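You operate a simulated robot arm through the tools that you are given. There is no shell and no other tool.

Carry out the task below with a simulated robot arm. There is one attempt and no reset: what you move stays moved.

JOB
Put things in order on the top of the large white block. At the end: the grey dabber stands where the yellow paint pyramid stood; the small yellow block stands where the white marker post stood; the yellow paint pyramid from the top of the large white block stands where the small yellow block stood; the white marker post stands on top of the small grey satin tin; whatever was shut is shut again. Leave all else as you found it, and nothing knocked over.

The check looks at the end state, three seconds after you hand in, the way a careful person would. Anything else that was tipped, shoved, dropped, spilled or broken makes it a failure.

ROBOT AND FRAMES
A 6-joint arm with a two-finger parallel gripper, fixed in place. Base frame: the origin is at the foot of the arm, x ahead of it, y to its left, z up; the work surface is at about z = 0. Units: m, rad, N and s.
With the tool pointing down near the work surface it reaches from about 0.16 to 0.42 m from the base axis. Its first joint turns from -1.152 to 1.152 rad. Payload 1.57 kg.
The tool frame sits at the grasp point between the pads (the TCP): z along the fingers, y along the line on which they close. The tips reach 0.03 m beyond it. Largest opening 0.08 m; finger width 0.017, thickness 0.012; the body of the gripper, 0.04 by 0.082 m, starts 0.08 m behind the TCP.
Orientation is that of the tool frame in the base frame, as a unit quaternion [x, y, z, w]. With the fingers straight down and closing along the base's y, the tool's x points along the base's -x, its y along +y and its z along -z.

CONTROLS
- The arm moves only by the tool servo_tool. Its arguments are lists of equal length, an entry for each row: "linear": the shift along the base's x, y, z in m, a list of three; "turn": the turn, a rotation vector about the base's x, y, z in rad, a list of three; "jaw": the finger opening in m, from 0 to 0.08. In form: {"linear": [[tx, ty, tz], ...], "turn": [[wx, wy, wz], ...], "jaw": [jaw, ...]}. A call has 1 to 20 rows; each row is the pose to reach, as a shift and turn from the pose commanded when the call began. Each row takes 0.2 s and may step no farther than 0.05 m and 0.15 rad from the row before; otherwise, or with a gripper value out of range, the whole call is refused. Where a pose cannot be reached the arm comes as near as it can. A force on the tool above 40 N (or 10 N above the force at the start of the call, whichever is more), or a blocked arm, ends the call early, and 0.2 s more pass. The fingers move at their own pace (about 0.153 m/s each) and stop on an object; they squeeze with about 43 N. The grip force told is the motor's: it shows also when the fingers shut on nothing. Time passes only in rows, and 0.2 s behind the last, so rows that repeat a pose let the fingers close. It gives the time, the measured TCP pose, the force on the tool (base axes), the opening and the grip force at its end, in the units of the frame above (readings bear some noise), with the torque about the TCP (base axes, N m) and any sound that the robot's microphone picked up.
- Cameras (640 x 400 px; columns grow to the right, rows downward): "scene" is fixed at [0.0647, -0.3455, 0.4136]; the picture's right is [0.64, -0.77, 0.00], its down [-0.50, -0.42, -0.76] and it looks along [0.58, 0.49, -0.65] (base axes); focal length 214 px, centre (320, 200). "wrist" rides on the gripper at [0.072, -0.007, -0.122] in the tool frame; the picture's right is [0.09, 1.00, 0.00], its down [-0.84, 0.08, -0.54] and it looks along [-0.54, 0.05, 0.84] (tool axes); focal length 238 px, centre (320, 200). There is no depth. A picture from a camera that has moved, and an enlarged one, comes with that camera's place and axes in the base frame and with its lens.
- camera(camera): a new picture of that camera. It takes no simulated time.
- enlarge(camera, box): a new picture of the part [left, top, right, bottom] of that camera's present view, enlarged. It takes no simulated time.
- close_job(): hands the job in; it is judged then, once.

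Places have to be worked out from the pictures, the camera data and where the tool is seen. Open the gripper and draw the arm clear of the work before you hand the job in, unless the task says otherwise.

The tools are called after ">>>" as a command line: name --argument value ..., lists and objects as JSON in quotes. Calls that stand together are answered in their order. servo_tool: Moves the arm, as the interface text tells. Its arguments: {"type":"object","properties":{"linear":{"type":"array"},"turn":{"type":"array"},"jaw":{"type":"array"}},"required":["linear","turn","jaw"]} The other tools are called the same way: camera (camera) takes a picture; enlarge (camera, box) takes an enlarged picture of a part of a camera's view; close_job () hands the job in.

At the start:

```text
clock: 0.0
tool_pos: [0.2246, -0.0449, 0.3015]
tool_rot: [0.0, 1.0, 0.0, -0.001]
contact_force: [-0.4, -0.2, -0.1]
ft_torque: [0.02, -0.01, -0.01]
gripper_width: 0.08
grasp_force: 0.1
```

scene: 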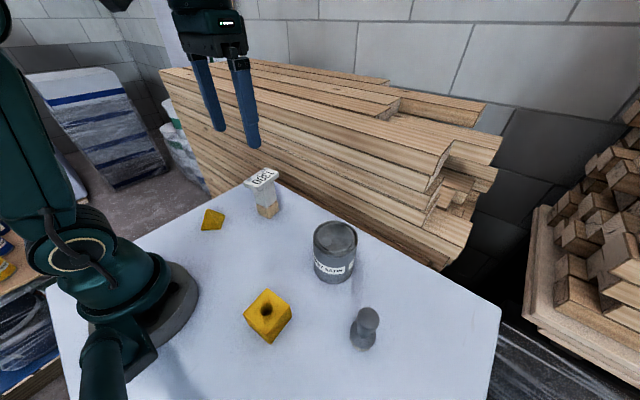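
wrist: 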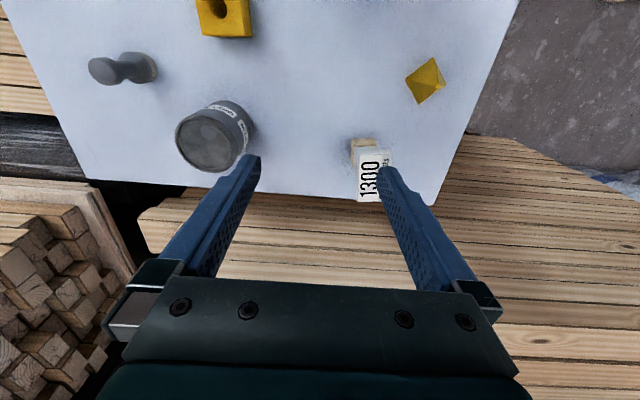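

I start by looking closely at the objects in both views before moving anything.

>>> enlarge --camera "scene" --box '[180, 150, 420, 370]'

>>> enlarge --camera "wrist" --box '[60, 0, 480, 220]'

```text
1.82 times, centred on (300, 260) of scene
camera zoom: at [0.0647, -0.3455, 0.4136], right [0.64, -0.77, 0.0], down [-0.5, -0.42, -0.76], along [0.58, 0.49, -0.65], focal length 390 px, centre (356, 91)
```

zoom: 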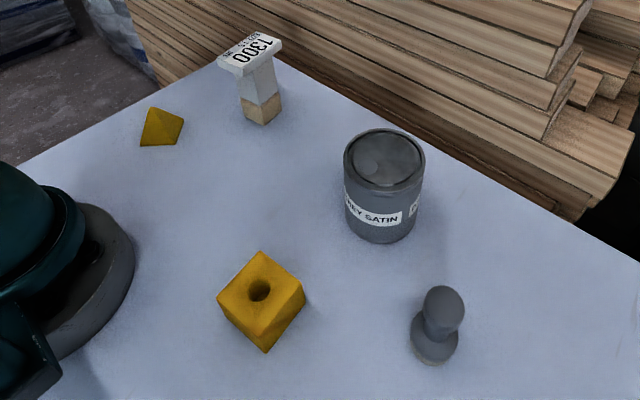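

```text
1.52 times, centred on (270, 110) of wrist
camera zoom: at [0.1524, -0.0512, 0.422], right [-0.09, 1.0, 0.0], down [0.84, 0.08, 0.54], along [0.54, 0.05, -0.84], focal length 363 px, centre (396, 337)
```

zoom: 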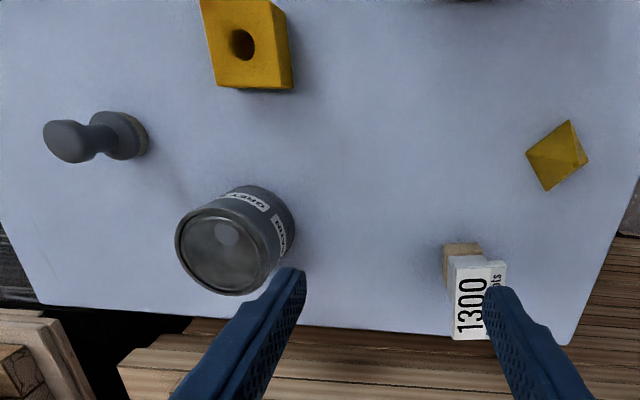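

The wrist view shows the post, tin, block, pyramid and dabber all on the white top; I'll enlarge each for shape and orientation details.

>>> enlarge --camera "scene" --box '[190, 155, 300, 240]'

>>> enlarge --camera "wrist" --box '[330, 40, 460, 220]'

>>> enlarge --camera "scene" --box '[235, 270, 400, 370]'

>>> enlarge --camera "scene" --box '[290, 200, 390, 300]'

```text
4.71 times, centred on (245, 198) of scene
camera zoom: at [0.0647, -0.3455, 0.4136], right [0.64, -0.77, 0.0], down [-0.5, -0.42, -0.76], along [0.58, 0.49, -0.65], focal length 1009 px, centre (673, 212)
```

zoom: 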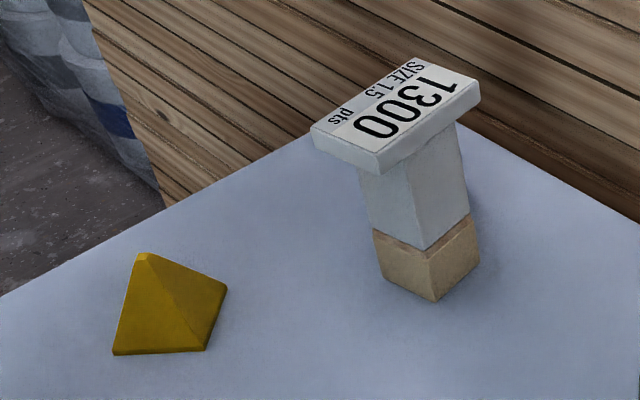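

```text
2.22 times, centred on (395, 130) of wrist
camera zoom: at [0.1524, -0.0512, 0.422], right [-0.09, 1.0, 0.0], down [0.84, 0.08, 0.54], along [0.54, 0.05, -0.84], focal length 530 px, centre (153, 356)
```

zoom: 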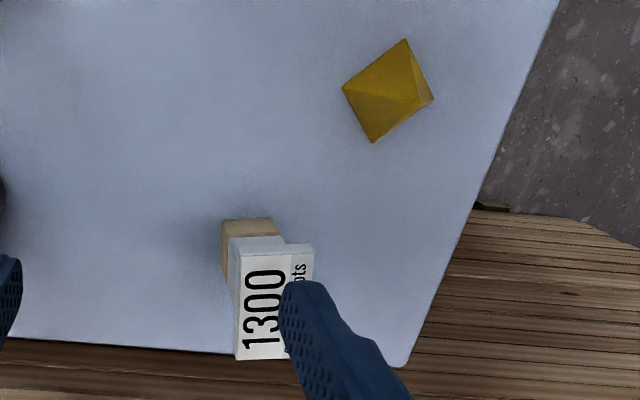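

```text
3.88 times, centred on (318, 320) of scene
camera zoom: at [0.0647, -0.3455, 0.4136], right [0.64, -0.77, 0.0], down [-0.5, -0.42, -0.76], along [0.58, 0.49, -0.65], focal length 832 px, centre (330, -266)
```

zoom: 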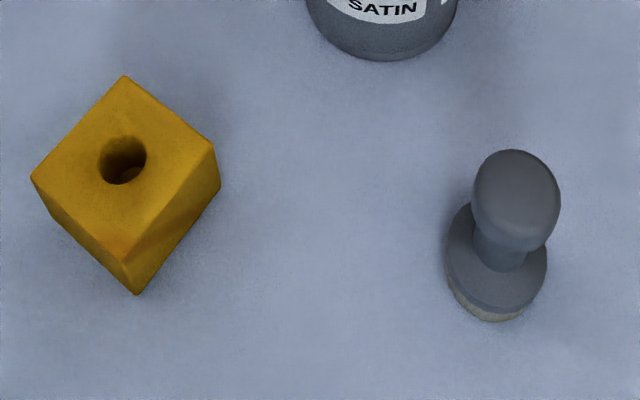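

```text
4.00 times, centred on (340, 250) of scene
camera zoom: at [0.0647, -0.3455, 0.4136], right [0.64, -0.77, 0.0], down [-0.5, -0.42, -0.76], along [0.58, 0.49, -0.65], focal length 858 px, centre (240, 0)
```

zoom: 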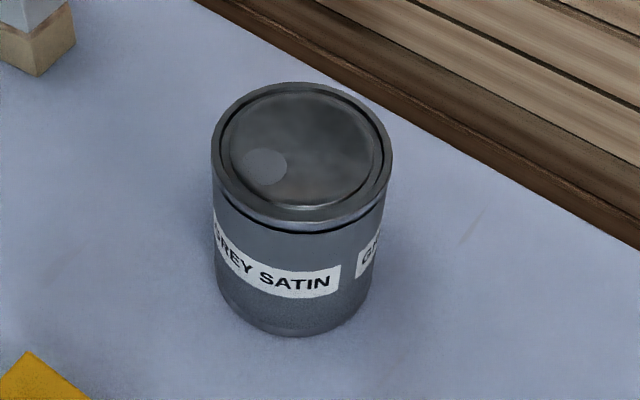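

From both cameras I triangulate: post base ~4 cm square at (0.303, 0.043), yaw ≈ +0.13, top plate 7.5×4.4 cm at z≈0.117; tin centre ≈(0.284,-0.203), height ≈0.097; block ≈(0.123,-0.178); pyramid ≈(0.184,0.122) turned 45°; dabber ≈(0.209,-0.327). I move above the post, at a safe height, to check alignment.

>>> servo_tool --linear '[[0.02, 0.022, 0], [0.04, 0.044, 0], [0.06, 0.066, -0.02], [0.078, 0.088, -0.04], [0.078, 0.088, -0.06], [0.078, 0.088, -0.06]]' --turn '[[0, 0, 0.03], [0, 0, 0.06], [0, 0, 0.1], [0, 0, 0.13], [0, 0, 0.13], [0, 0, 0.13]]' --jaw '[0.08, 0.08, 0.08, 0.08, 0.08, 0.08]'

```text
clock: 1.4
tool_pos: [0.3031, 0.0428, 0.2394]
tool_rot: [-0.065, 0.998, 0.0, 0.0]
contact_force: [0.4, 0.6, -0.3]
ft_torque: [0.02, -0.03, -0.01]
gripper_width: 0.0799
grasp_force: 0.1
```

The tool is above the post at z=0.239; I take pictures to check alignment and refine the tin position.

>>> camera --camera "wrist"

>>> camera --camera "scene"

```text
taken
camera wrist: at [0.2316, 0.0277, 0.3616], right [-0.22, 0.98, 0.0], down [0.82, 0.19, 0.54], along [0.53, 0.12, -0.84], focal length 238 px, centre (320, 200)
```

wrist: 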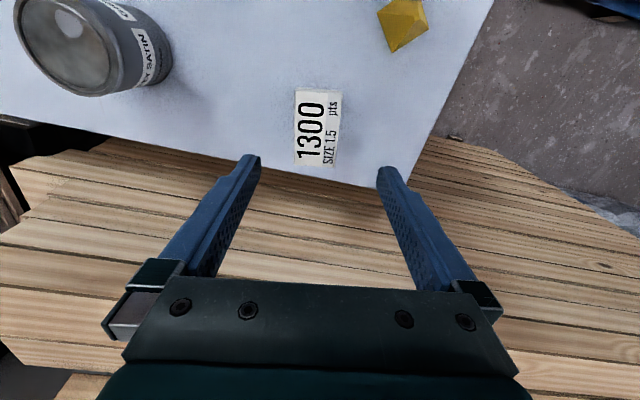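

```text
taken
```

scene: 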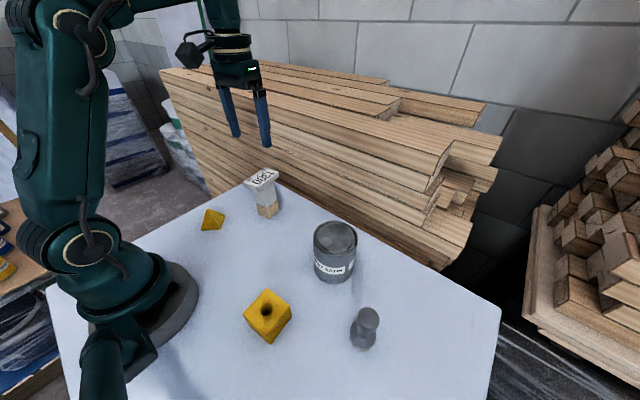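

The plate looks centred between the fingers. I enlarge to check the plate's yaw against the tool and the tin's outline.

>>> enlarge --camera "wrist" --box '[270, 75, 370, 185]'

>>> enlarge --camera "wrist" --box '[0, 0, 200, 110]'

>>> enlarge --camera "scene" --box '[190, 90, 300, 230]'

```text
3.64 times, centred on (320, 130) of wrist
camera zoom: at [0.2316, 0.0277, 0.3616], right [-0.22, 0.98, 0.0], down [0.82, 0.19, 0.54], along [0.53, 0.12, -0.84], focal length 867 px, centre (320, 454)
```

zoom: 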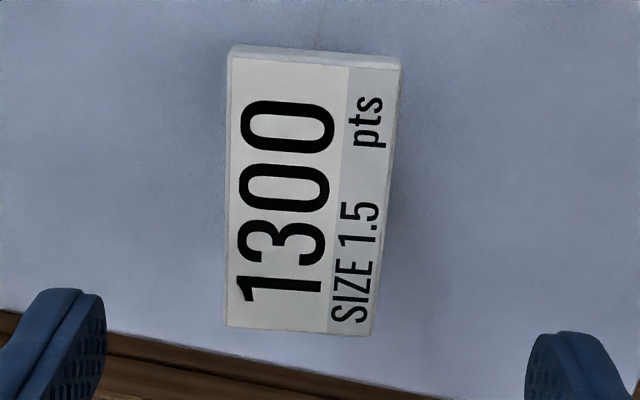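

```text
3.20 times, centred on (100, 55) of wrist
camera zoom: at [0.2316, 0.0277, 0.3616], right [-0.22, 0.98, 0.0], down [0.82, 0.19, 0.54], along [0.53, 0.12, -0.84], focal length 763 px, centre (1024, 664)
```

zoom: 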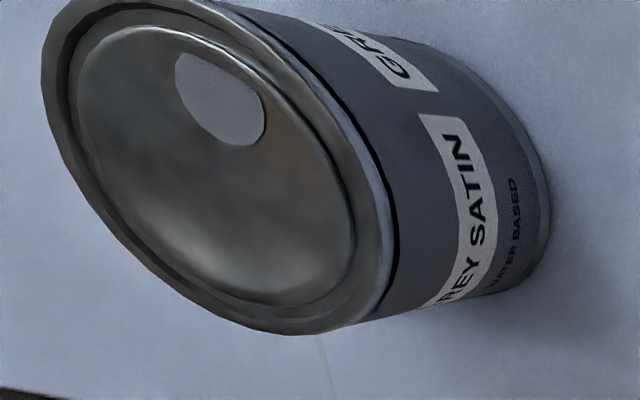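

```text
2.86 times, centred on (245, 160) of scene
camera zoom: at [0.0647, -0.3455, 0.4136], right [0.64, -0.77, 0.0], down [-0.5, -0.42, -0.76], along [0.58, 0.49, -0.65], focal length 613 px, centre (534, 314)
```

zoom: 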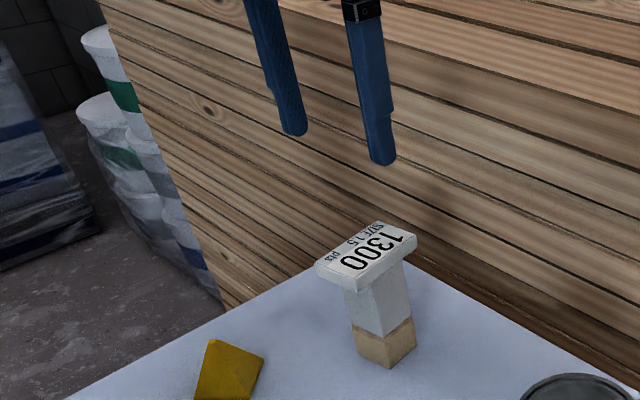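

The plate centre sits ~3–4 mm to the −y side of the tool's midline. I shift −3 mm in y and descend until the tips are just above the plate, then look again.

>>> servo_tool --linear '[[0, -0.003, -0.02], [0, -0.003, -0.045], [0, -0.003, -0.07], [0, -0.003, -0.085], [0, -0.003, -0.085]]' --turn '[[0, 0, 0], [0, 0, 0], [0, 0, 0], [0, 0, 0], [0, 0, 0]]' --jaw '[0.08, 0.08, 0.08, 0.08, 0.08]'

>>> camera --camera "wrist"

>>> enlarge --camera "scene" --box '[200, 110, 320, 230]'

```text
clock: 2.6
tool_pos: [0.3018, 0.0399, 0.1562]
tool_rot: [-0.065, 0.998, 0.0, -0.001]
contact_force: [-0.7, 0.5, 0.6]
ft_torque: [0.03, 0.0, 0.0]
gripper_width: 0.0798
grasp_force: 0.1
```

```text
taken
camera wrist: at [0.2315, 0.0244, 0.2769], right [-0.22, 0.98, 0.0], down [0.82, 0.19, 0.54], along [0.53, 0.12, -0.84], focal length 238 px, centre (320, 200)
```

wrist: 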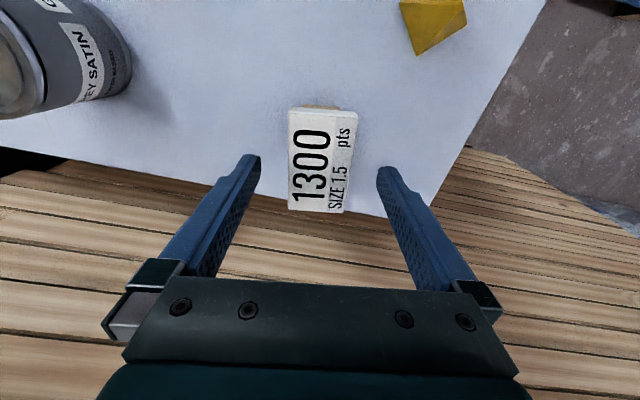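

```text
3.33 times, centred on (260, 170) of scene
camera zoom: at [0.0647, -0.3455, 0.4136], right [0.64, -0.77, 0.0], down [-0.5, -0.42, -0.76], along [0.58, 0.49, -0.65], focal length 715 px, centre (520, 300)
```

zoom: 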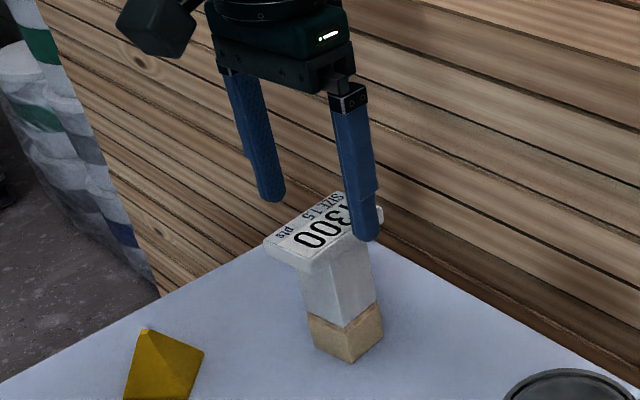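

The fingers straddle the plate; I enlarge to measure the plate centring between the fingertips.

>>> enlarge --camera "wrist" --box '[220, 90, 420, 230]'

```text
2.86 times, centred on (320, 160) of wrist
camera zoom: at [0.2315, 0.0244, 0.2769], right [-0.22, 0.98, 0.0], down [0.82, 0.19, 0.54], along [0.53, 0.12, -0.84], focal length 681 px, centre (320, 314)
```

zoom: 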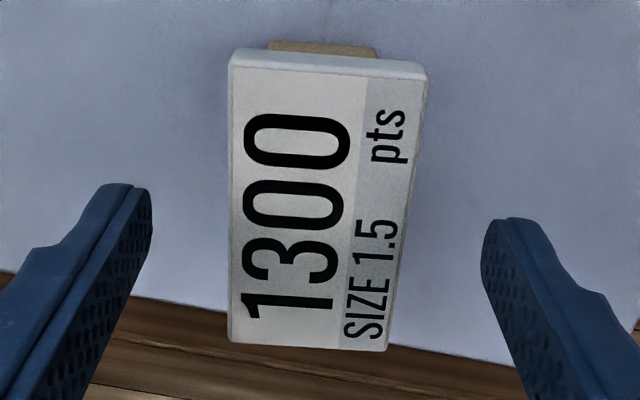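

The plate is centred in y within 1 mm and ~4 mm ahead in x. I shift +3 mm in x, descend to the plate height and close the jaws to just clear of the plate.

>>> servo_tool --linear '[[0.002, -0.0005, -0.015], [0.003, -0.0005, -0.03], [0.003, -0.0005, -0.045], [0.003, -0.0005, -0.05], [0.003, -0.0005, -0.05], [0.003, -0.0005, -0.05], [0.003, -0.0005, -0.05]]' --turn '[[0, 0, 0], [0, 0, 0], [0, 0, 0], [0, 0, 0], [0, 0, 0], [0, 0, 0], [0, 0, 0]]' --jaw '[0.08, 0.08, 0.08, 0.08, 0.065, 0.055, 0.052]'

>>> enlarge --camera "wrist" --box '[220, 90, 420, 250]'

>>> enlarge --camera "scene" --box '[200, 110, 320, 230]'

```text
clock: 4.2
tool_pos: [0.3061, 0.0396, 0.1059]
tool_rot: [-0.064, 0.998, 0.0, 0.0]
contact_force: [-0.4, -0.2, -0.1]
ft_torque: [0.0, 0.0, 0.03]
gripper_width: 0.052
grasp_force: 0.1
```

```text
2.50 times, centred on (320, 170) of wrist
camera zoom: at [0.2349, 0.0244, 0.2271], right [-0.22, 0.98, 0.0], down [0.82, 0.19, 0.54], along [0.53, 0.12, -0.84], focal length 596 px, centre (320, 275)
```

zoom: 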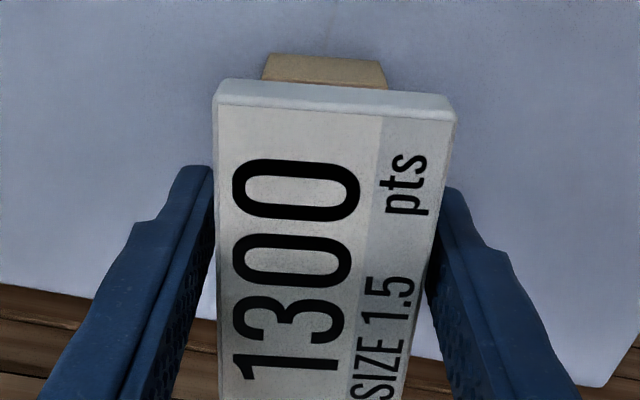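

```text
3.33 times, centred on (260, 170) of scene
camera zoom: at [0.0647, -0.3455, 0.4136], right [0.64, -0.77, 0.0], down [-0.5, -0.42, -0.76], along [0.58, 0.49, -0.65], focal length 715 px, centre (520, 300)
```

zoom: 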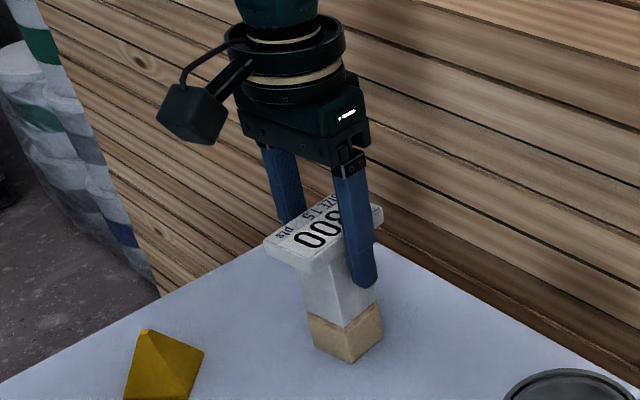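

Plate is nearly centred in a 52 mm opening. I close in small steps to grip it, watching for lateral force.

>>> servo_tool --linear '[[0, 0, 0], [0, 0, 0], [0, 0, 0], [0, 0, 0]]' --turn '[[0, 0, 0], [0, 0, 0], [0, 0, 0], [0, 0, 0]]' --jaw '[0.05, 0.048, 0.046, 0.046]'

>>> enlarge --camera "wrist" --box '[220, 90, 420, 250]'

```text
clock: 5.2
tool_pos: [0.3061, 0.0389, 0.1065]
tool_rot: [-0.064, 0.998, 0.0, 0.0]
contact_force: [-0.1, 0.7, 0.8]
ft_torque: [0.02, 0.02, -0.03]
gripper_width: 0.0464
grasp_force: 0.1
```

```text
2.50 times, centred on (320, 170) of wrist
camera zoom: at [0.2349, 0.0244, 0.2271], right [-0.22, 0.98, 0.0], down [0.82, 0.19, 0.54], along [0.53, 0.12, -0.84], focal length 596 px, centre (320, 275)
```

zoom: 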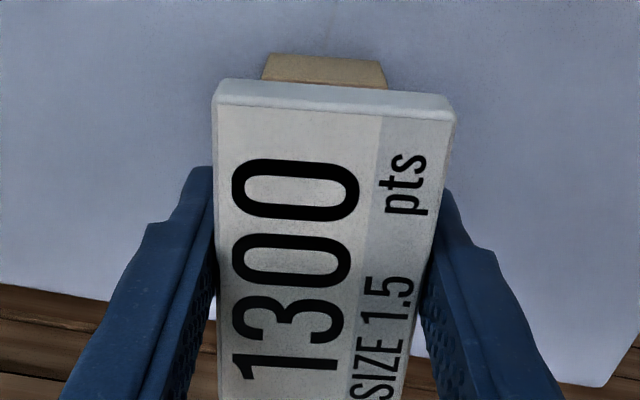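

The plate hasn't shifted; I continue closing to grip fully.

>>> servo_tool --linear '[[0, 0, 0], [0, 0, 0], [0, 0, 0], [0, 0, 0], [0, 0, 0]]' --turn '[[0, 0, 0], [0, 0, 0], [0, 0, 0], [0, 0, 0], [0, 0, 0]]' --jaw '[0.044, 0.042, 0.04, 0.036, 0.036]'

>>> enlarge --camera "wrist" --box '[220, 90, 420, 250]'

>>> enlarge --camera "scene" --box '[200, 110, 320, 230]'

```text
clock: 6.4
tool_pos: [0.3051, 0.039, 0.1057]
tool_rot: [-0.065, 0.998, 0.0, -0.001]
contact_force: [0.4, -0.1, -0.2]
ft_torque: [-0.01, -0.02, 0.02]
gripper_width: 0.0454
grasp_force: 43.1
```

```text
2.50 times, centred on (320, 170) of wrist
camera zoom: at [0.2349, 0.0244, 0.2271], right [-0.22, 0.98, 0.0], down [0.82, 0.19, 0.54], along [0.53, 0.12, -0.84], focal length 596 px, centre (320, 275)
```

zoom: 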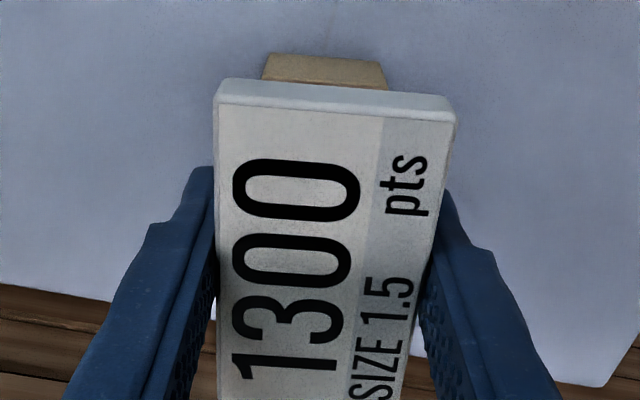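

```text
3.33 times, centred on (260, 170) of scene
camera zoom: at [0.0647, -0.3455, 0.4136], right [0.64, -0.77, 0.0], down [-0.5, -0.42, -0.76], along [0.58, 0.49, -0.65], focal length 715 px, centre (520, 300)
```

zoom: 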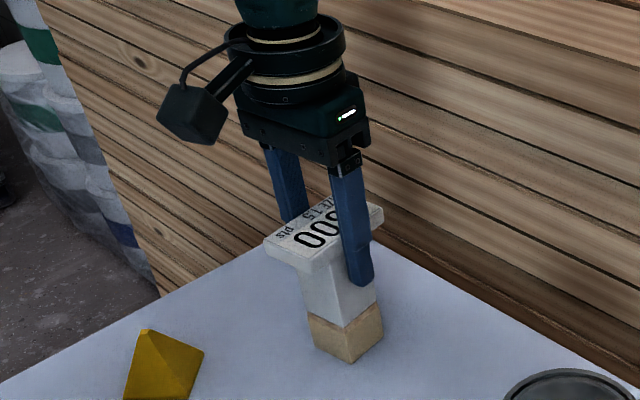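

The post is firmly gripped (45 mm, 43 N). I lift it straight up and check that it hangs true.

>>> servo_tool --linear '[[0, 0, 0.01], [0, 0, 0.03], [0, 0, 0.06], [0, 0, 0.09], [0, 0, 0.12], [0, 0, 0.14], [0, 0, 0.15], [0, 0, 0.15]]' --turn '[[0, 0, 0], [0, 0, 0], [0, 0, 0], [0, 0, 0], [0, 0, 0], [0, 0, 0], [0, 0, 0], [0, 0, 0]]' --jaw '[0.036, 0.036, 0.036, 0.036, 0.036, 0.036, 0.036, 0.036]'

>>> camera --camera "scene"

>>> camera --camera "wrist"

```text
clock: 8.2
tool_pos: [0.3058, 0.0401, 0.2559]
tool_rot: [-0.064, 0.998, 0.001, 0.001]
contact_force: [0.1, -0.2, -1.8]
ft_torque: [0.02, 0.02, 0.04]
gripper_width: 0.0456
grasp_force: 43.0
```

```text
taken
```

scene: 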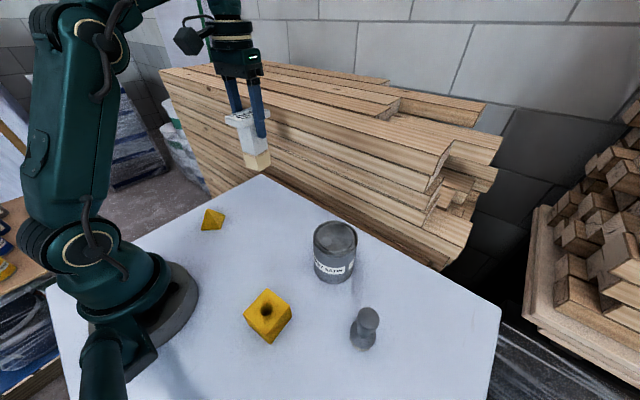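

```text
taken
camera wrist: at [0.235, 0.0243, 0.3777], right [-0.22, 0.98, 0.0], down [0.82, 0.19, 0.54], along [0.53, 0.12, -0.84], focal length 238 px, centre (320, 200)
```

wrist: 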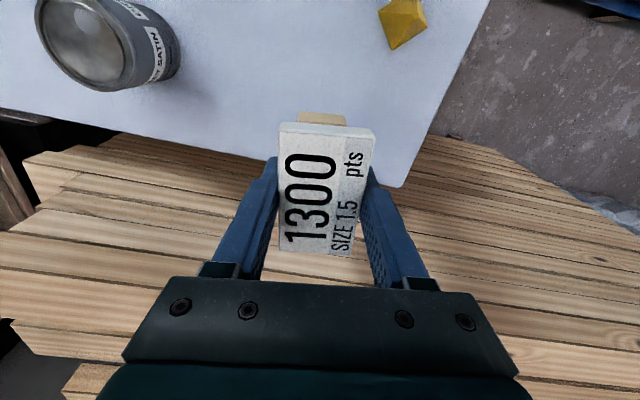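

The post hangs straight (1.8 N weight). I carry it to a spot short of the tin to view the tin's rim unobstructed.

>>> servo_tool --linear '[[-0.008, -0.02, 0.005], [-0.02, -0.05, 0.01], [-0.032, -0.08, 0.015], [-0.044, -0.105, 0.02], [-0.05, -0.12, 0.02], [-0.05, -0.12, 0.02]]' --turn '[[0, 0, 0], [0, 0, 0], [0, 0, 0], [0, 0, 0], [0, 0, 0], [0, 0, 0]]' --jaw '[0.036, 0.036, 0.036, 0.036, 0.036, 0.036]'

>>> camera --camera "wrist"

>>> enlarge --camera "scene" --box '[290, 200, 390, 300]'

```text
clock: 9.6
tool_pos: [0.2551, -0.0805, 0.2756]
tool_rot: [-0.066, 0.998, 0.0, 0.001]
contact_force: [0.0, 0.0, -0.4]
ft_torque: [-0.05, 0.01, 0.0]
gripper_width: 0.0452
grasp_force: 42.4
```

```text
taken
camera wrist: at [0.185, -0.0964, 0.3977], right [-0.22, 0.98, 0.0], down [0.82, 0.19, 0.54], along [0.53, 0.12, -0.84], focal length 238 px, centre (320, 200)
```

wrist: 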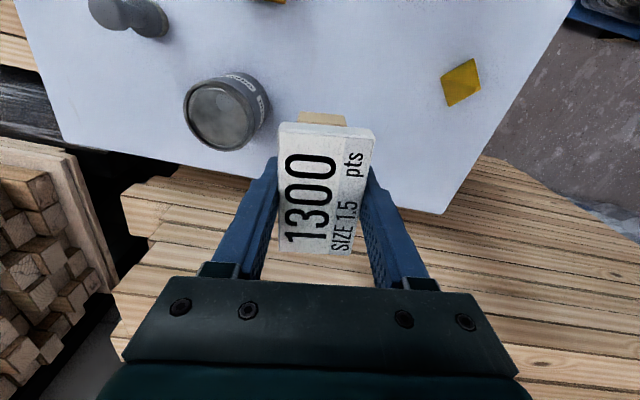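

```text
4.00 times, centred on (340, 250) of scene
camera zoom: at [0.0647, -0.3455, 0.4136], right [0.64, -0.77, 0.0], down [-0.5, -0.42, -0.76], along [0.58, 0.49, -0.65], focal length 858 px, centre (240, 0)
```

zoom: 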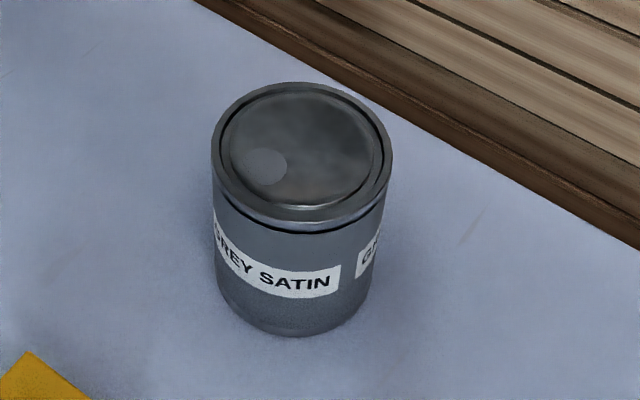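

The whole tin is in view now; I enlarge it in the wrist picture to triangulate its top centre.

>>> enlarge --camera "wrist" --box '[170, 60, 290, 160]'

>>> enlarge --camera "scene" --box '[300, 210, 370, 265]'

```text
4.00 times, centred on (230, 110) of wrist
camera zoom: at [0.185, -0.0964, 0.3977], right [-0.22, 0.98, 0.0], down [0.82, 0.19, 0.54], along [0.53, 0.12, -0.84], focal length 953 px, centre (680, 560)
```

zoom: 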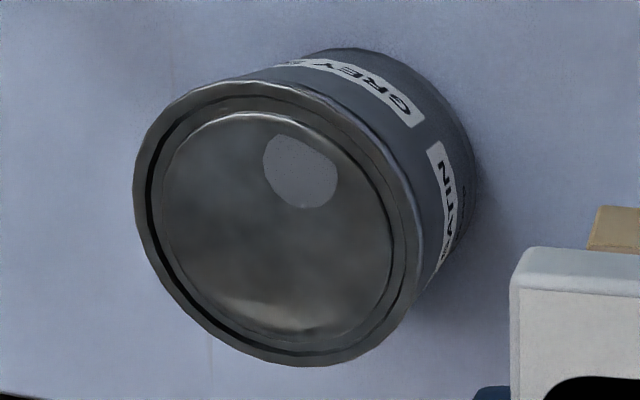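

```text
7.27 times, centred on (335, 238) of scene
camera zoom: at [0.0647, -0.3455, 0.4136], right [0.64, -0.77, 0.0], down [-0.5, -0.42, -0.76], along [0.58, 0.49, -0.65], focal length 1560 px, centre (211, -73)
```

zoom: 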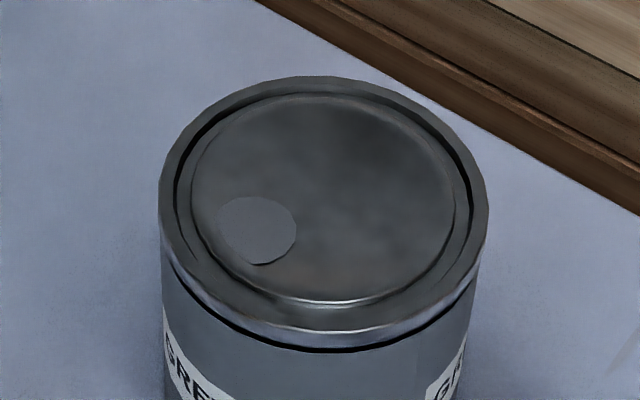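

Triangulated tin top centre ≈ (0.283, -0.2015), top z≈0.097. I carry the post above it, staying ~7 cm clear.

>>> servo_tool --linear '[[0.006, -0.025, 0], [0.013, -0.055, 0], [0.02, -0.085, 0], [0.026, -0.11, 0], [0.0284, -0.1211, 0], [0.0284, -0.1211, -0.015], [0.0284, -0.1211, -0.03], [0.0284, -0.1211, -0.04], [0.0284, -0.1211, -0.04]]' --turn '[[0, 0, 0], [0, 0, 0], [0, 0, 0], [0, 0, 0], [0, 0, 0], [0, 0, 0], [0, 0, 0], [0, 0, 0], [0, 0, 0]]' --jaw '[0.036, 0.036, 0.036, 0.036, 0.036, 0.036, 0.036, 0.036, 0.036]'

>>> enlarge --camera "scene" --box '[270, 110, 420, 290]'

>>> camera --camera "wrist"

```text
clock: 11.6
tool_pos: [0.2822, -0.2011, 0.2347]
tool_rot: [-0.065, 0.998, -0.001, 0.001]
contact_force: [0.8, 0.3, -1.1]
ft_torque: [0.0, -0.01, -0.02]
gripper_width: 0.0456
grasp_force: 42.3
out of reach, approached as far as the arm can: row 3, 4, 5, 6, 7
```

```text
2.22 times, centred on (345, 200) of scene
camera zoom: at [0.0647, -0.3455, 0.4136], right [0.64, -0.77, 0.0], down [-0.5, -0.42, -0.76], along [0.58, 0.49, -0.65], focal length 477 px, centre (264, 200)
```

zoom: 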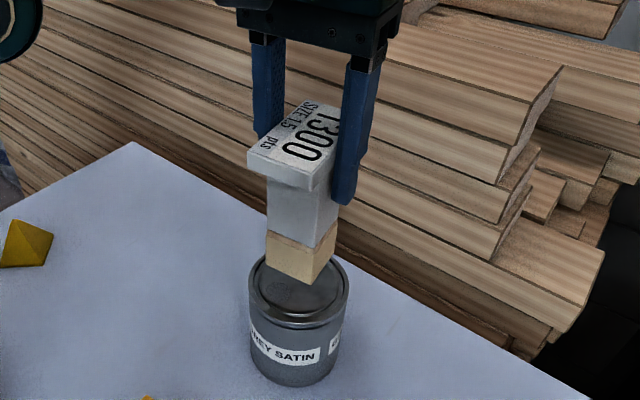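

```text
taken
camera wrist: at [0.2126, -0.216, 0.3561], right [-0.22, 0.98, 0.0], down [0.82, 0.19, 0.54], along [0.53, 0.12, -0.84], focal length 238 px, centre (320, 200)
```

wrist: 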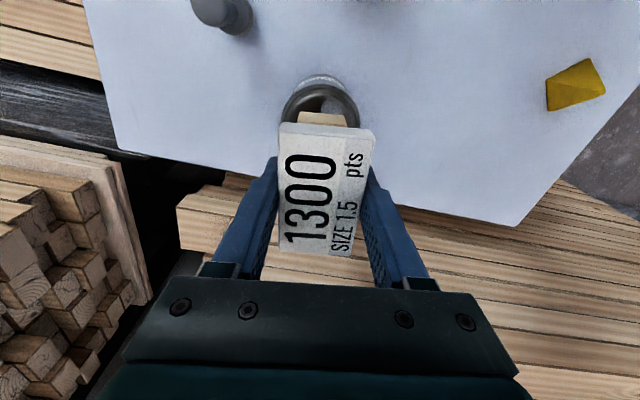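

Now 2–3 cm above the lid. I enlarge both views to check the base's centring over the lid.

>>> enlarge --camera "wrist" --box '[260, 60, 380, 150]'

>>> enlarge --camera "scene" --box '[305, 180, 375, 270]'

```text
4.44 times, centred on (320, 105) of wrist
camera zoom: at [0.2126, -0.216, 0.3561], right [-0.22, 0.98, 0.0], down [0.82, 0.19, 0.54], along [0.53, 0.12, -0.84], focal length 1059 px, centre (320, 622)
```

zoom: 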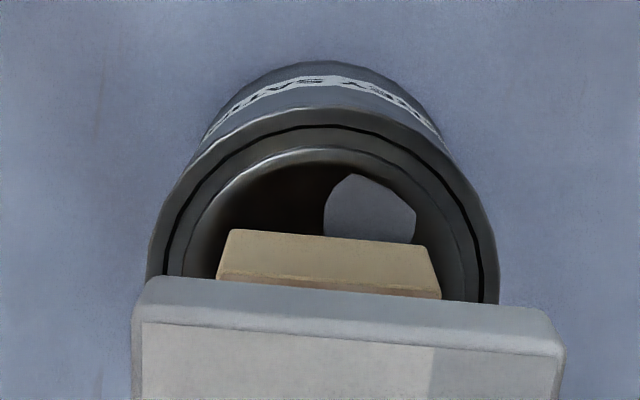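

```text
4.44 times, centred on (340, 225) of scene
camera zoom: at [0.0647, -0.3455, 0.4136], right [0.64, -0.77, 0.0], down [-0.5, -0.42, -0.76], along [0.58, 0.49, -0.65], focal length 953 px, centre (231, 89)
```

zoom: 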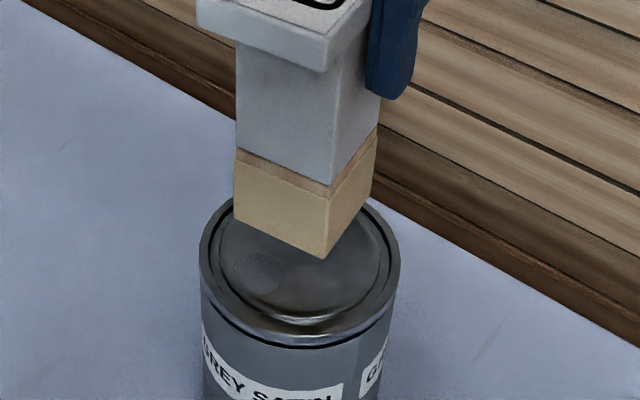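

The base is centred over the lid to within ~2 mm. I nudge +1 mm in x and lower to about 5 mm above expected contact.

>>> servo_tool --linear '[[0.001, 0, -0.01], [0.001, 0, -0.02], [0.001, 0, -0.026], [0.001, 0, -0.028], [0.001, 0, -0.028]]' --turn '[[0, 0, 0], [0, 0, 0], [0, 0, 0], [0, 0, 0], [0, 0, 0]]' --jaw '[0.036, 0.036, 0.036, 0.036, 0.036]'

>>> enlarge --camera "wrist" --box '[260, 60, 380, 150]'

>>> enlarge --camera "scene" --box '[305, 180, 375, 270]'

```text
clock: 12.8
tool_pos: [0.2849, -0.2007, 0.2074]
tool_rot: [-0.064, 0.998, 0.0, 0.0]
contact_force: [0.3, -0.4, -1.4]
ft_torque: [-0.04, 0.01, -0.04]
gripper_width: 0.0452
grasp_force: 43.1
```

```text
4.44 times, centred on (320, 105) of wrist
camera zoom: at [0.2145, -0.2172, 0.3289], right [-0.22, 0.98, 0.0], down [0.82, 0.19, 0.54], along [0.53, 0.12, -0.84], focal length 1059 px, centre (320, 622)
```

zoom: 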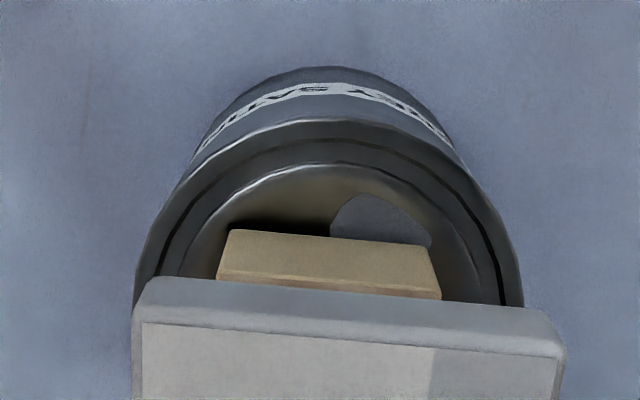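

```text
4.44 times, centred on (340, 225) of scene
camera zoom: at [0.0647, -0.3455, 0.4136], right [0.64, -0.77, 0.0], down [-0.5, -0.42, -0.76], along [0.58, 0.49, -0.65], focal length 953 px, centre (231, 89)
```

zoom: 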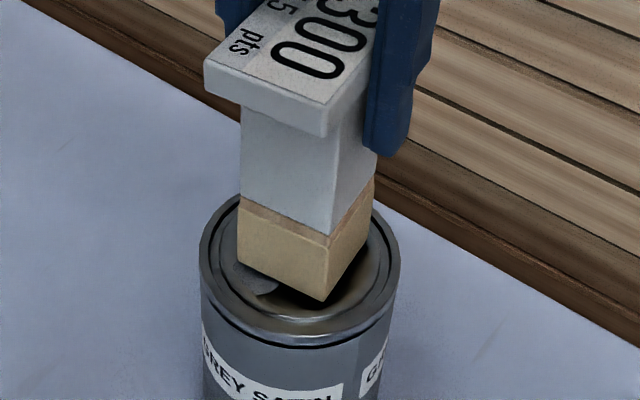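

Centring looks good in both views. I lower in small steps watching the vertical force.

>>> servo_tool --linear '[[0, 0, -0.001], [0, 0, -0.002], [0, 0, -0.003], [0, 0, -0.003]]' --turn '[[0, 0, 0], [0, 0, 0], [0, 0, 0], [0, 0, 0]]' --jaw '[0.036, 0.036, 0.036, 0.036]'

```text
clock: 13.8
tool_pos: [0.2842, -0.2009, 0.2054]
tool_rot: [-0.064, 0.998, -0.001, 0.002]
contact_force: [-1.0, 1.4, 18.8]
ft_torque: [0.26, 0.2, -0.02]
gripper_width: 0.046
grasp_force: 42.7
```

Contact: 18.8 N upward at z≈0.2055. I ease up by ~1 mm to unload before releasing.

>>> servo_tool --linear '[[0, 0, 0.0005], [0, 0, 0.001], [0, 0, 0.001]]' --turn '[[0, 0, 0], [0, 0, 0], [0, 0, 0]]' --jaw '[0.036, 0.036, 0.036]'

>>> enlarge --camera "scene" --box '[290, 130, 390, 290]'

>>> enlarge --camera "wrist" --box '[260, 60, 380, 150]'

```text
clock: 14.6
tool_pos: [0.286, -0.2028, 0.2061]
tool_rot: [-0.065, 0.998, 0.0, -0.001]
contact_force: [0.8, -2.2, 6.5]
ft_torque: [-0.22, -0.18, 0.02]
gripper_width: 0.0456
grasp_force: 43.2
```

```text
2.50 times, centred on (340, 210) of scene
camera zoom: at [0.0647, -0.3455, 0.4137], right [0.64, -0.77, 0.0], down [-0.5, -0.42, -0.76], along [0.58, 0.49, -0.65], focal length 536 px, centre (270, 175)
```

zoom: 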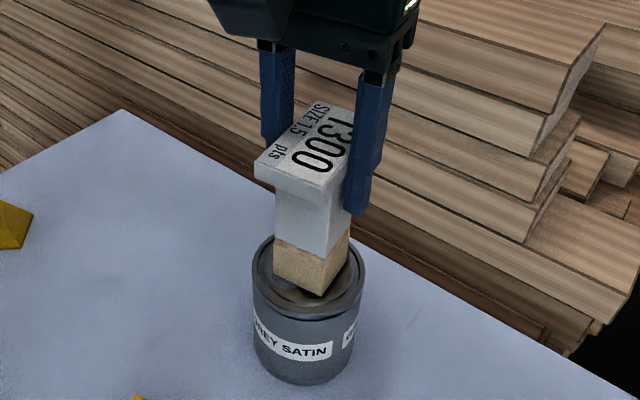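

```text
4.44 times, centred on (320, 105) of wrist
camera zoom: at [0.2142, -0.2171, 0.3268], right [-0.22, 0.98, 0.0], down [0.82, 0.19, 0.54], along [0.53, 0.12, -0.84], focal length 1059 px, centre (320, 622)
```

zoom: 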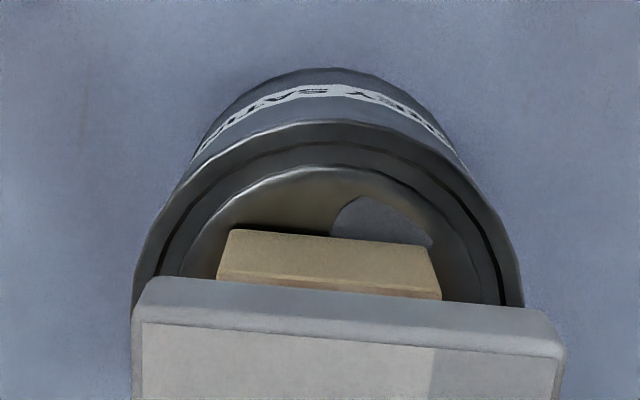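

Still 6.5 N; I raise another 0.6 mm and then open the jaws slowly.

>>> servo_tool --linear '[[0, 0, 0.0005], [0, 0, 0.0005], [0, 0, 0.0005]]' --turn '[[0, 0, 0], [0, 0, 0], [0, 0, 0]]' --jaw '[0.036, 0.036, 0.036]'

```text
clock: 15.4
tool_pos: [0.2843, -0.2013, 0.2055]
tool_rot: [-0.065, 0.998, 0.001, -0.001]
contact_force: [0.8, 0.8, -0.7]
ft_torque: [0.05, -0.01, 0.0]
gripper_width: 0.0455
grasp_force: 43.2
```

Load is now ~0 N: the post just touches the lid. I open the fingers gradually.

>>> servo_tool --linear '[[0, 0, 0], [0, 0, 0], [0, 0, 0], [0, 0, 0], [0, 0, 0], [0, 0, 0]]' --turn '[[0, 0, 0], [0, 0, 0], [0, 0, 0], [0, 0, 0], [0, 0, 0], [0, 0, 0]]' --jaw '[0.046, 0.048, 0.05, 0.055, 0.065, 0.08]'

>>> enlarge --camera "scene" --box '[290, 130, 390, 290]'

>>> camera --camera "wrist"

```text
clock: 16.8
tool_pos: [0.2853, -0.2021, 0.2057]
tool_rot: [-0.064, 0.998, 0.001, 0.0]
contact_force: [-0.8, -0.4, -0.3]
ft_torque: [0.0, -0.01, 0.03]
gripper_width: 0.0798
grasp_force: 0.0
```

```text
2.50 times, centred on (340, 210) of scene
camera zoom: at [0.0647, -0.3455, 0.4136], right [0.64, -0.77, 0.0], down [-0.5, -0.42, -0.76], along [0.58, 0.49, -0.65], focal length 536 px, centre (270, 175)
```

zoom: 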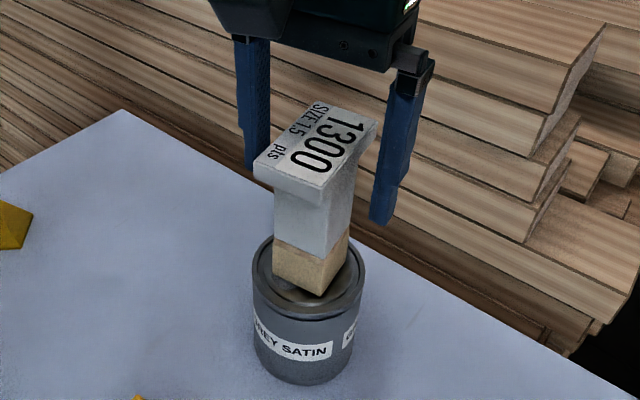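

```text
taken
camera wrist: at [0.2142, -0.217, 0.3274], right [-0.22, 0.98, 0.0], down [0.82, 0.19, 0.54], along [0.53, 0.12, -0.84], focal length 238 px, centre (320, 200)
```

wrist: 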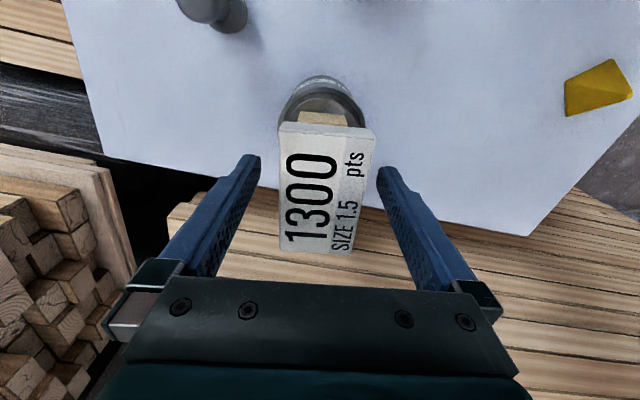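

The post stands upright alone on the lid. The arm can't rise high here (earlier rows were out of reach above z≈0.24), so I rise 2.5 cm with the fingers either side of the plate, then back out along the plate's long axis toward the base.

>>> servo_tool --linear '[[0, 0, 0.01], [0, 0, 0.02], [0, 0, 0.025], [-0.01, -0.0013, 0.025], [-0.025, -0.0033, 0.025], [-0.04, -0.0052, 0.025], [-0.055, -0.0072, 0.025], [-0.07, -0.0091, 0.025], [-0.075, -0.0098, 0.03], [-0.075, -0.0098, 0.03]]' --turn '[[0, 0, 0], [0, 0, 0], [0, 0, 0], [0, 0, 0], [0, 0, 0], [0, 0, 0], [0, 0, 0], [0, 0, 0], [0, 0, 0], [0, 0, 0]]' --jaw '[0.08, 0.08, 0.08, 0.08, 0.08, 0.08, 0.08, 0.08, 0.08, 0.08]'

>>> camera --camera "scene"

>>> camera --camera "wrist"

```text
clock: 19.0
tool_pos: [0.2099, -0.2106, 0.2356]
tool_rot: [-0.065, 0.998, 0.0, 0.0]
contact_force: [1.1, -1.0, 0.8]
ft_torque: [0.01, 0.0, -0.02]
gripper_width: 0.0798
grasp_force: 0.0
```

```text
taken
```

scene: 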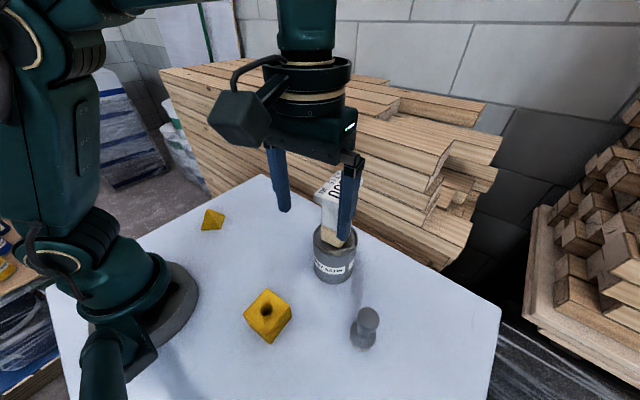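

```text
taken
camera wrist: at [0.1391, -0.2271, 0.3575], right [-0.22, 0.98, 0.0], down [0.82, 0.18, 0.54], along [0.53, 0.12, -0.84], focal length 238 px, centre (320, 200)
```

wrist: 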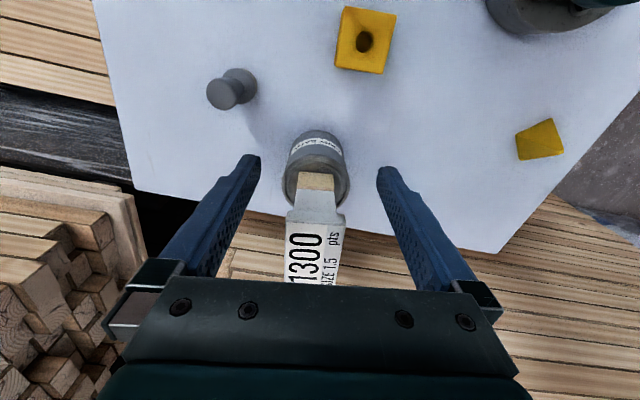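

The post stays put on the tin and the tool is clear. I enlarge the yellow block and the dabber in the wrist view for measuring.

>>> enlarge --camera "wrist" --box '[310, 0, 430, 90]'

>>> enlarge --camera "wrist" --box '[190, 50, 290, 130]'

>>> enlarge --camera "scene" --box '[235, 280, 305, 350]'

>>> enlarge --camera "scene" --box '[335, 295, 395, 360]'

```text
4.44 times, centred on (370, 45) of wrist
camera zoom: at [0.1391, -0.2271, 0.3575], right [-0.22, 0.98, 0.0], down [0.82, 0.18, 0.54], along [0.53, 0.12, -0.84], focal length 1059 px, centre (98, 889)
```

zoom: 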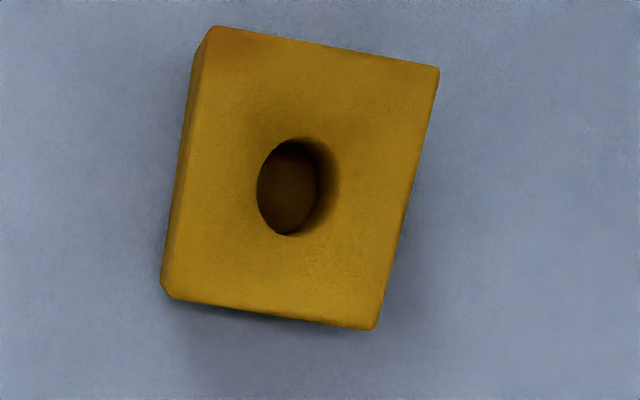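

```text
5.00 times, centred on (240, 90) of wrist
camera zoom: at [0.1391, -0.2271, 0.3575], right [-0.22, 0.98, 0.0], down [0.82, 0.18, 0.54], along [0.53, 0.12, -0.84], focal length 1192 px, centre (720, 750)
```

zoom: 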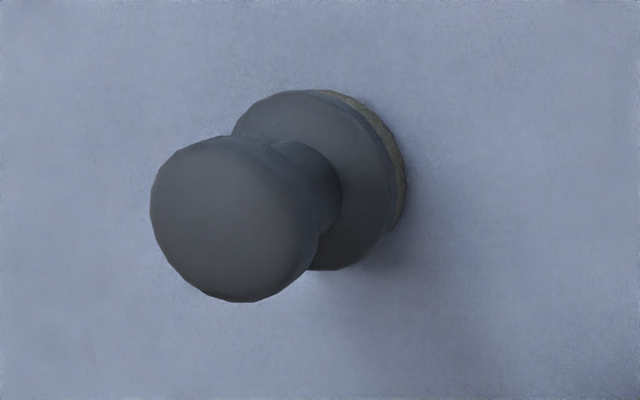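

```text
5.71 times, centred on (270, 315) of scene
camera zoom: at [0.0647, -0.3455, 0.4136], right [0.64, -0.77, 0.0], down [-0.5, -0.42, -0.76], along [0.58, 0.49, -0.65], focal length 1226 px, centre (606, -457)
```

zoom: 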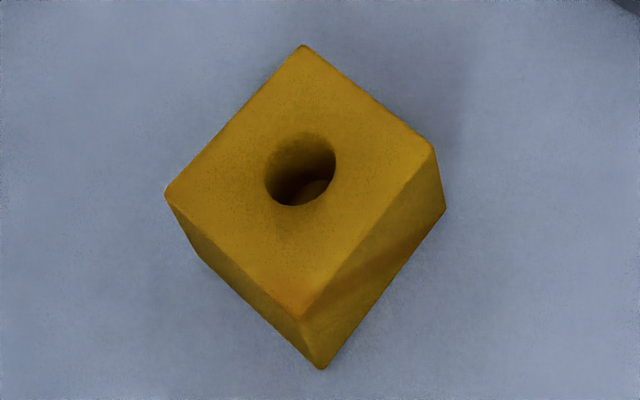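

```text
6.15 times, centred on (365, 328) of scene
camera zoom: at [0.0647, -0.3455, 0.4136], right [0.64, -0.77, 0.0], down [-0.5, -0.42, -0.76], along [0.58, 0.49, -0.65], focal length 1320 px, centre (43, -585)
```

zoom: 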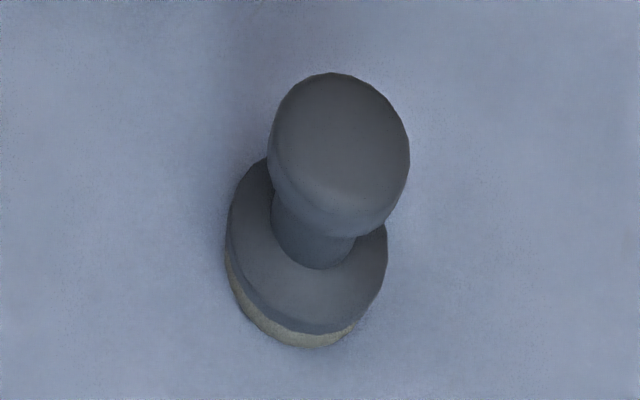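

Block: ~5.4 cm square, ~4.4 cm high, centre ≈ (0.124, -0.180), yaw between 0.08 and 0.16. I move the tool above it to refine.

>>> servo_tool --linear '[[-0.02, 0.007, 0], [-0.04, 0.014, 0], [-0.06, 0.022, -0.005], [-0.08, 0.029, -0.015], [-0.086, 0.0313, -0.025], [-0.086, 0.0313, -0.037], [-0.086, 0.0313, -0.037]]' --turn '[[0, 0, 0], [0, 0, 0], [0, 0, 0], [0, 0, 0], [0, 0, 0], [0, 0, 0], [0, 0, 0]]' --jaw '[0.08, 0.08, 0.08, 0.08, 0.08, 0.08, 0.08]'

>>> camera --camera "wrist"

>>> camera --camera "scene"

```text
clock: 20.6
tool_pos: [0.1252, -0.1806, 0.1981]
tool_rot: [-0.065, 0.998, 0.0, -0.001]
contact_force: [0.1, 0.1, -1.2]
ft_torque: [0.01, -0.02, -0.04]
gripper_width: 0.0799
grasp_force: 0.1
```

```text
taken
camera wrist: at [0.0532, -0.1959, 0.3198], right [-0.22, 0.98, 0.0], down [0.82, 0.19, 0.54], along [0.53, 0.12, -0.84], focal length 238 px, centre (320, 200)
```

wrist: 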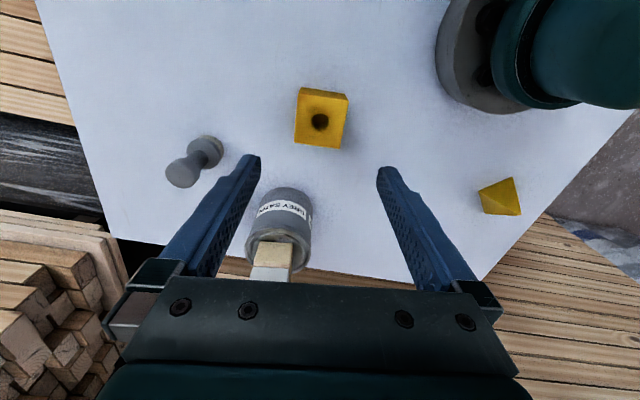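

```text
taken
```

scene: 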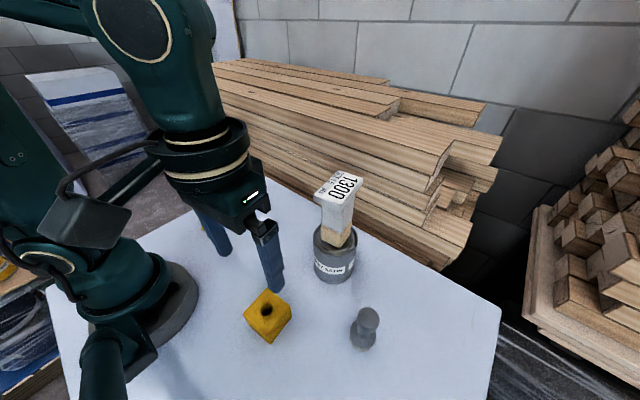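

The tool is above the block. I enlarge the wrist view to measure centring and yaw.

>>> enlarge --camera "wrist" --box '[270, 75, 370, 160]'

```text
4.71 times, centred on (320, 118) of wrist
camera zoom: at [0.0532, -0.1959, 0.3198], right [-0.22, 0.98, 0.0], down [0.82, 0.19, 0.54], along [0.53, 0.12, -0.84], focal length 1122 px, centre (320, 588)
```

zoom: 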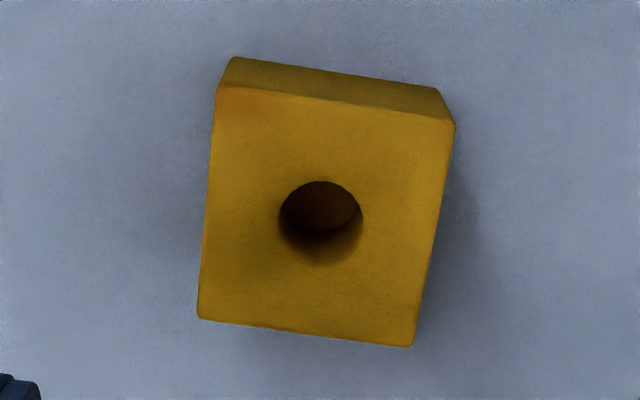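

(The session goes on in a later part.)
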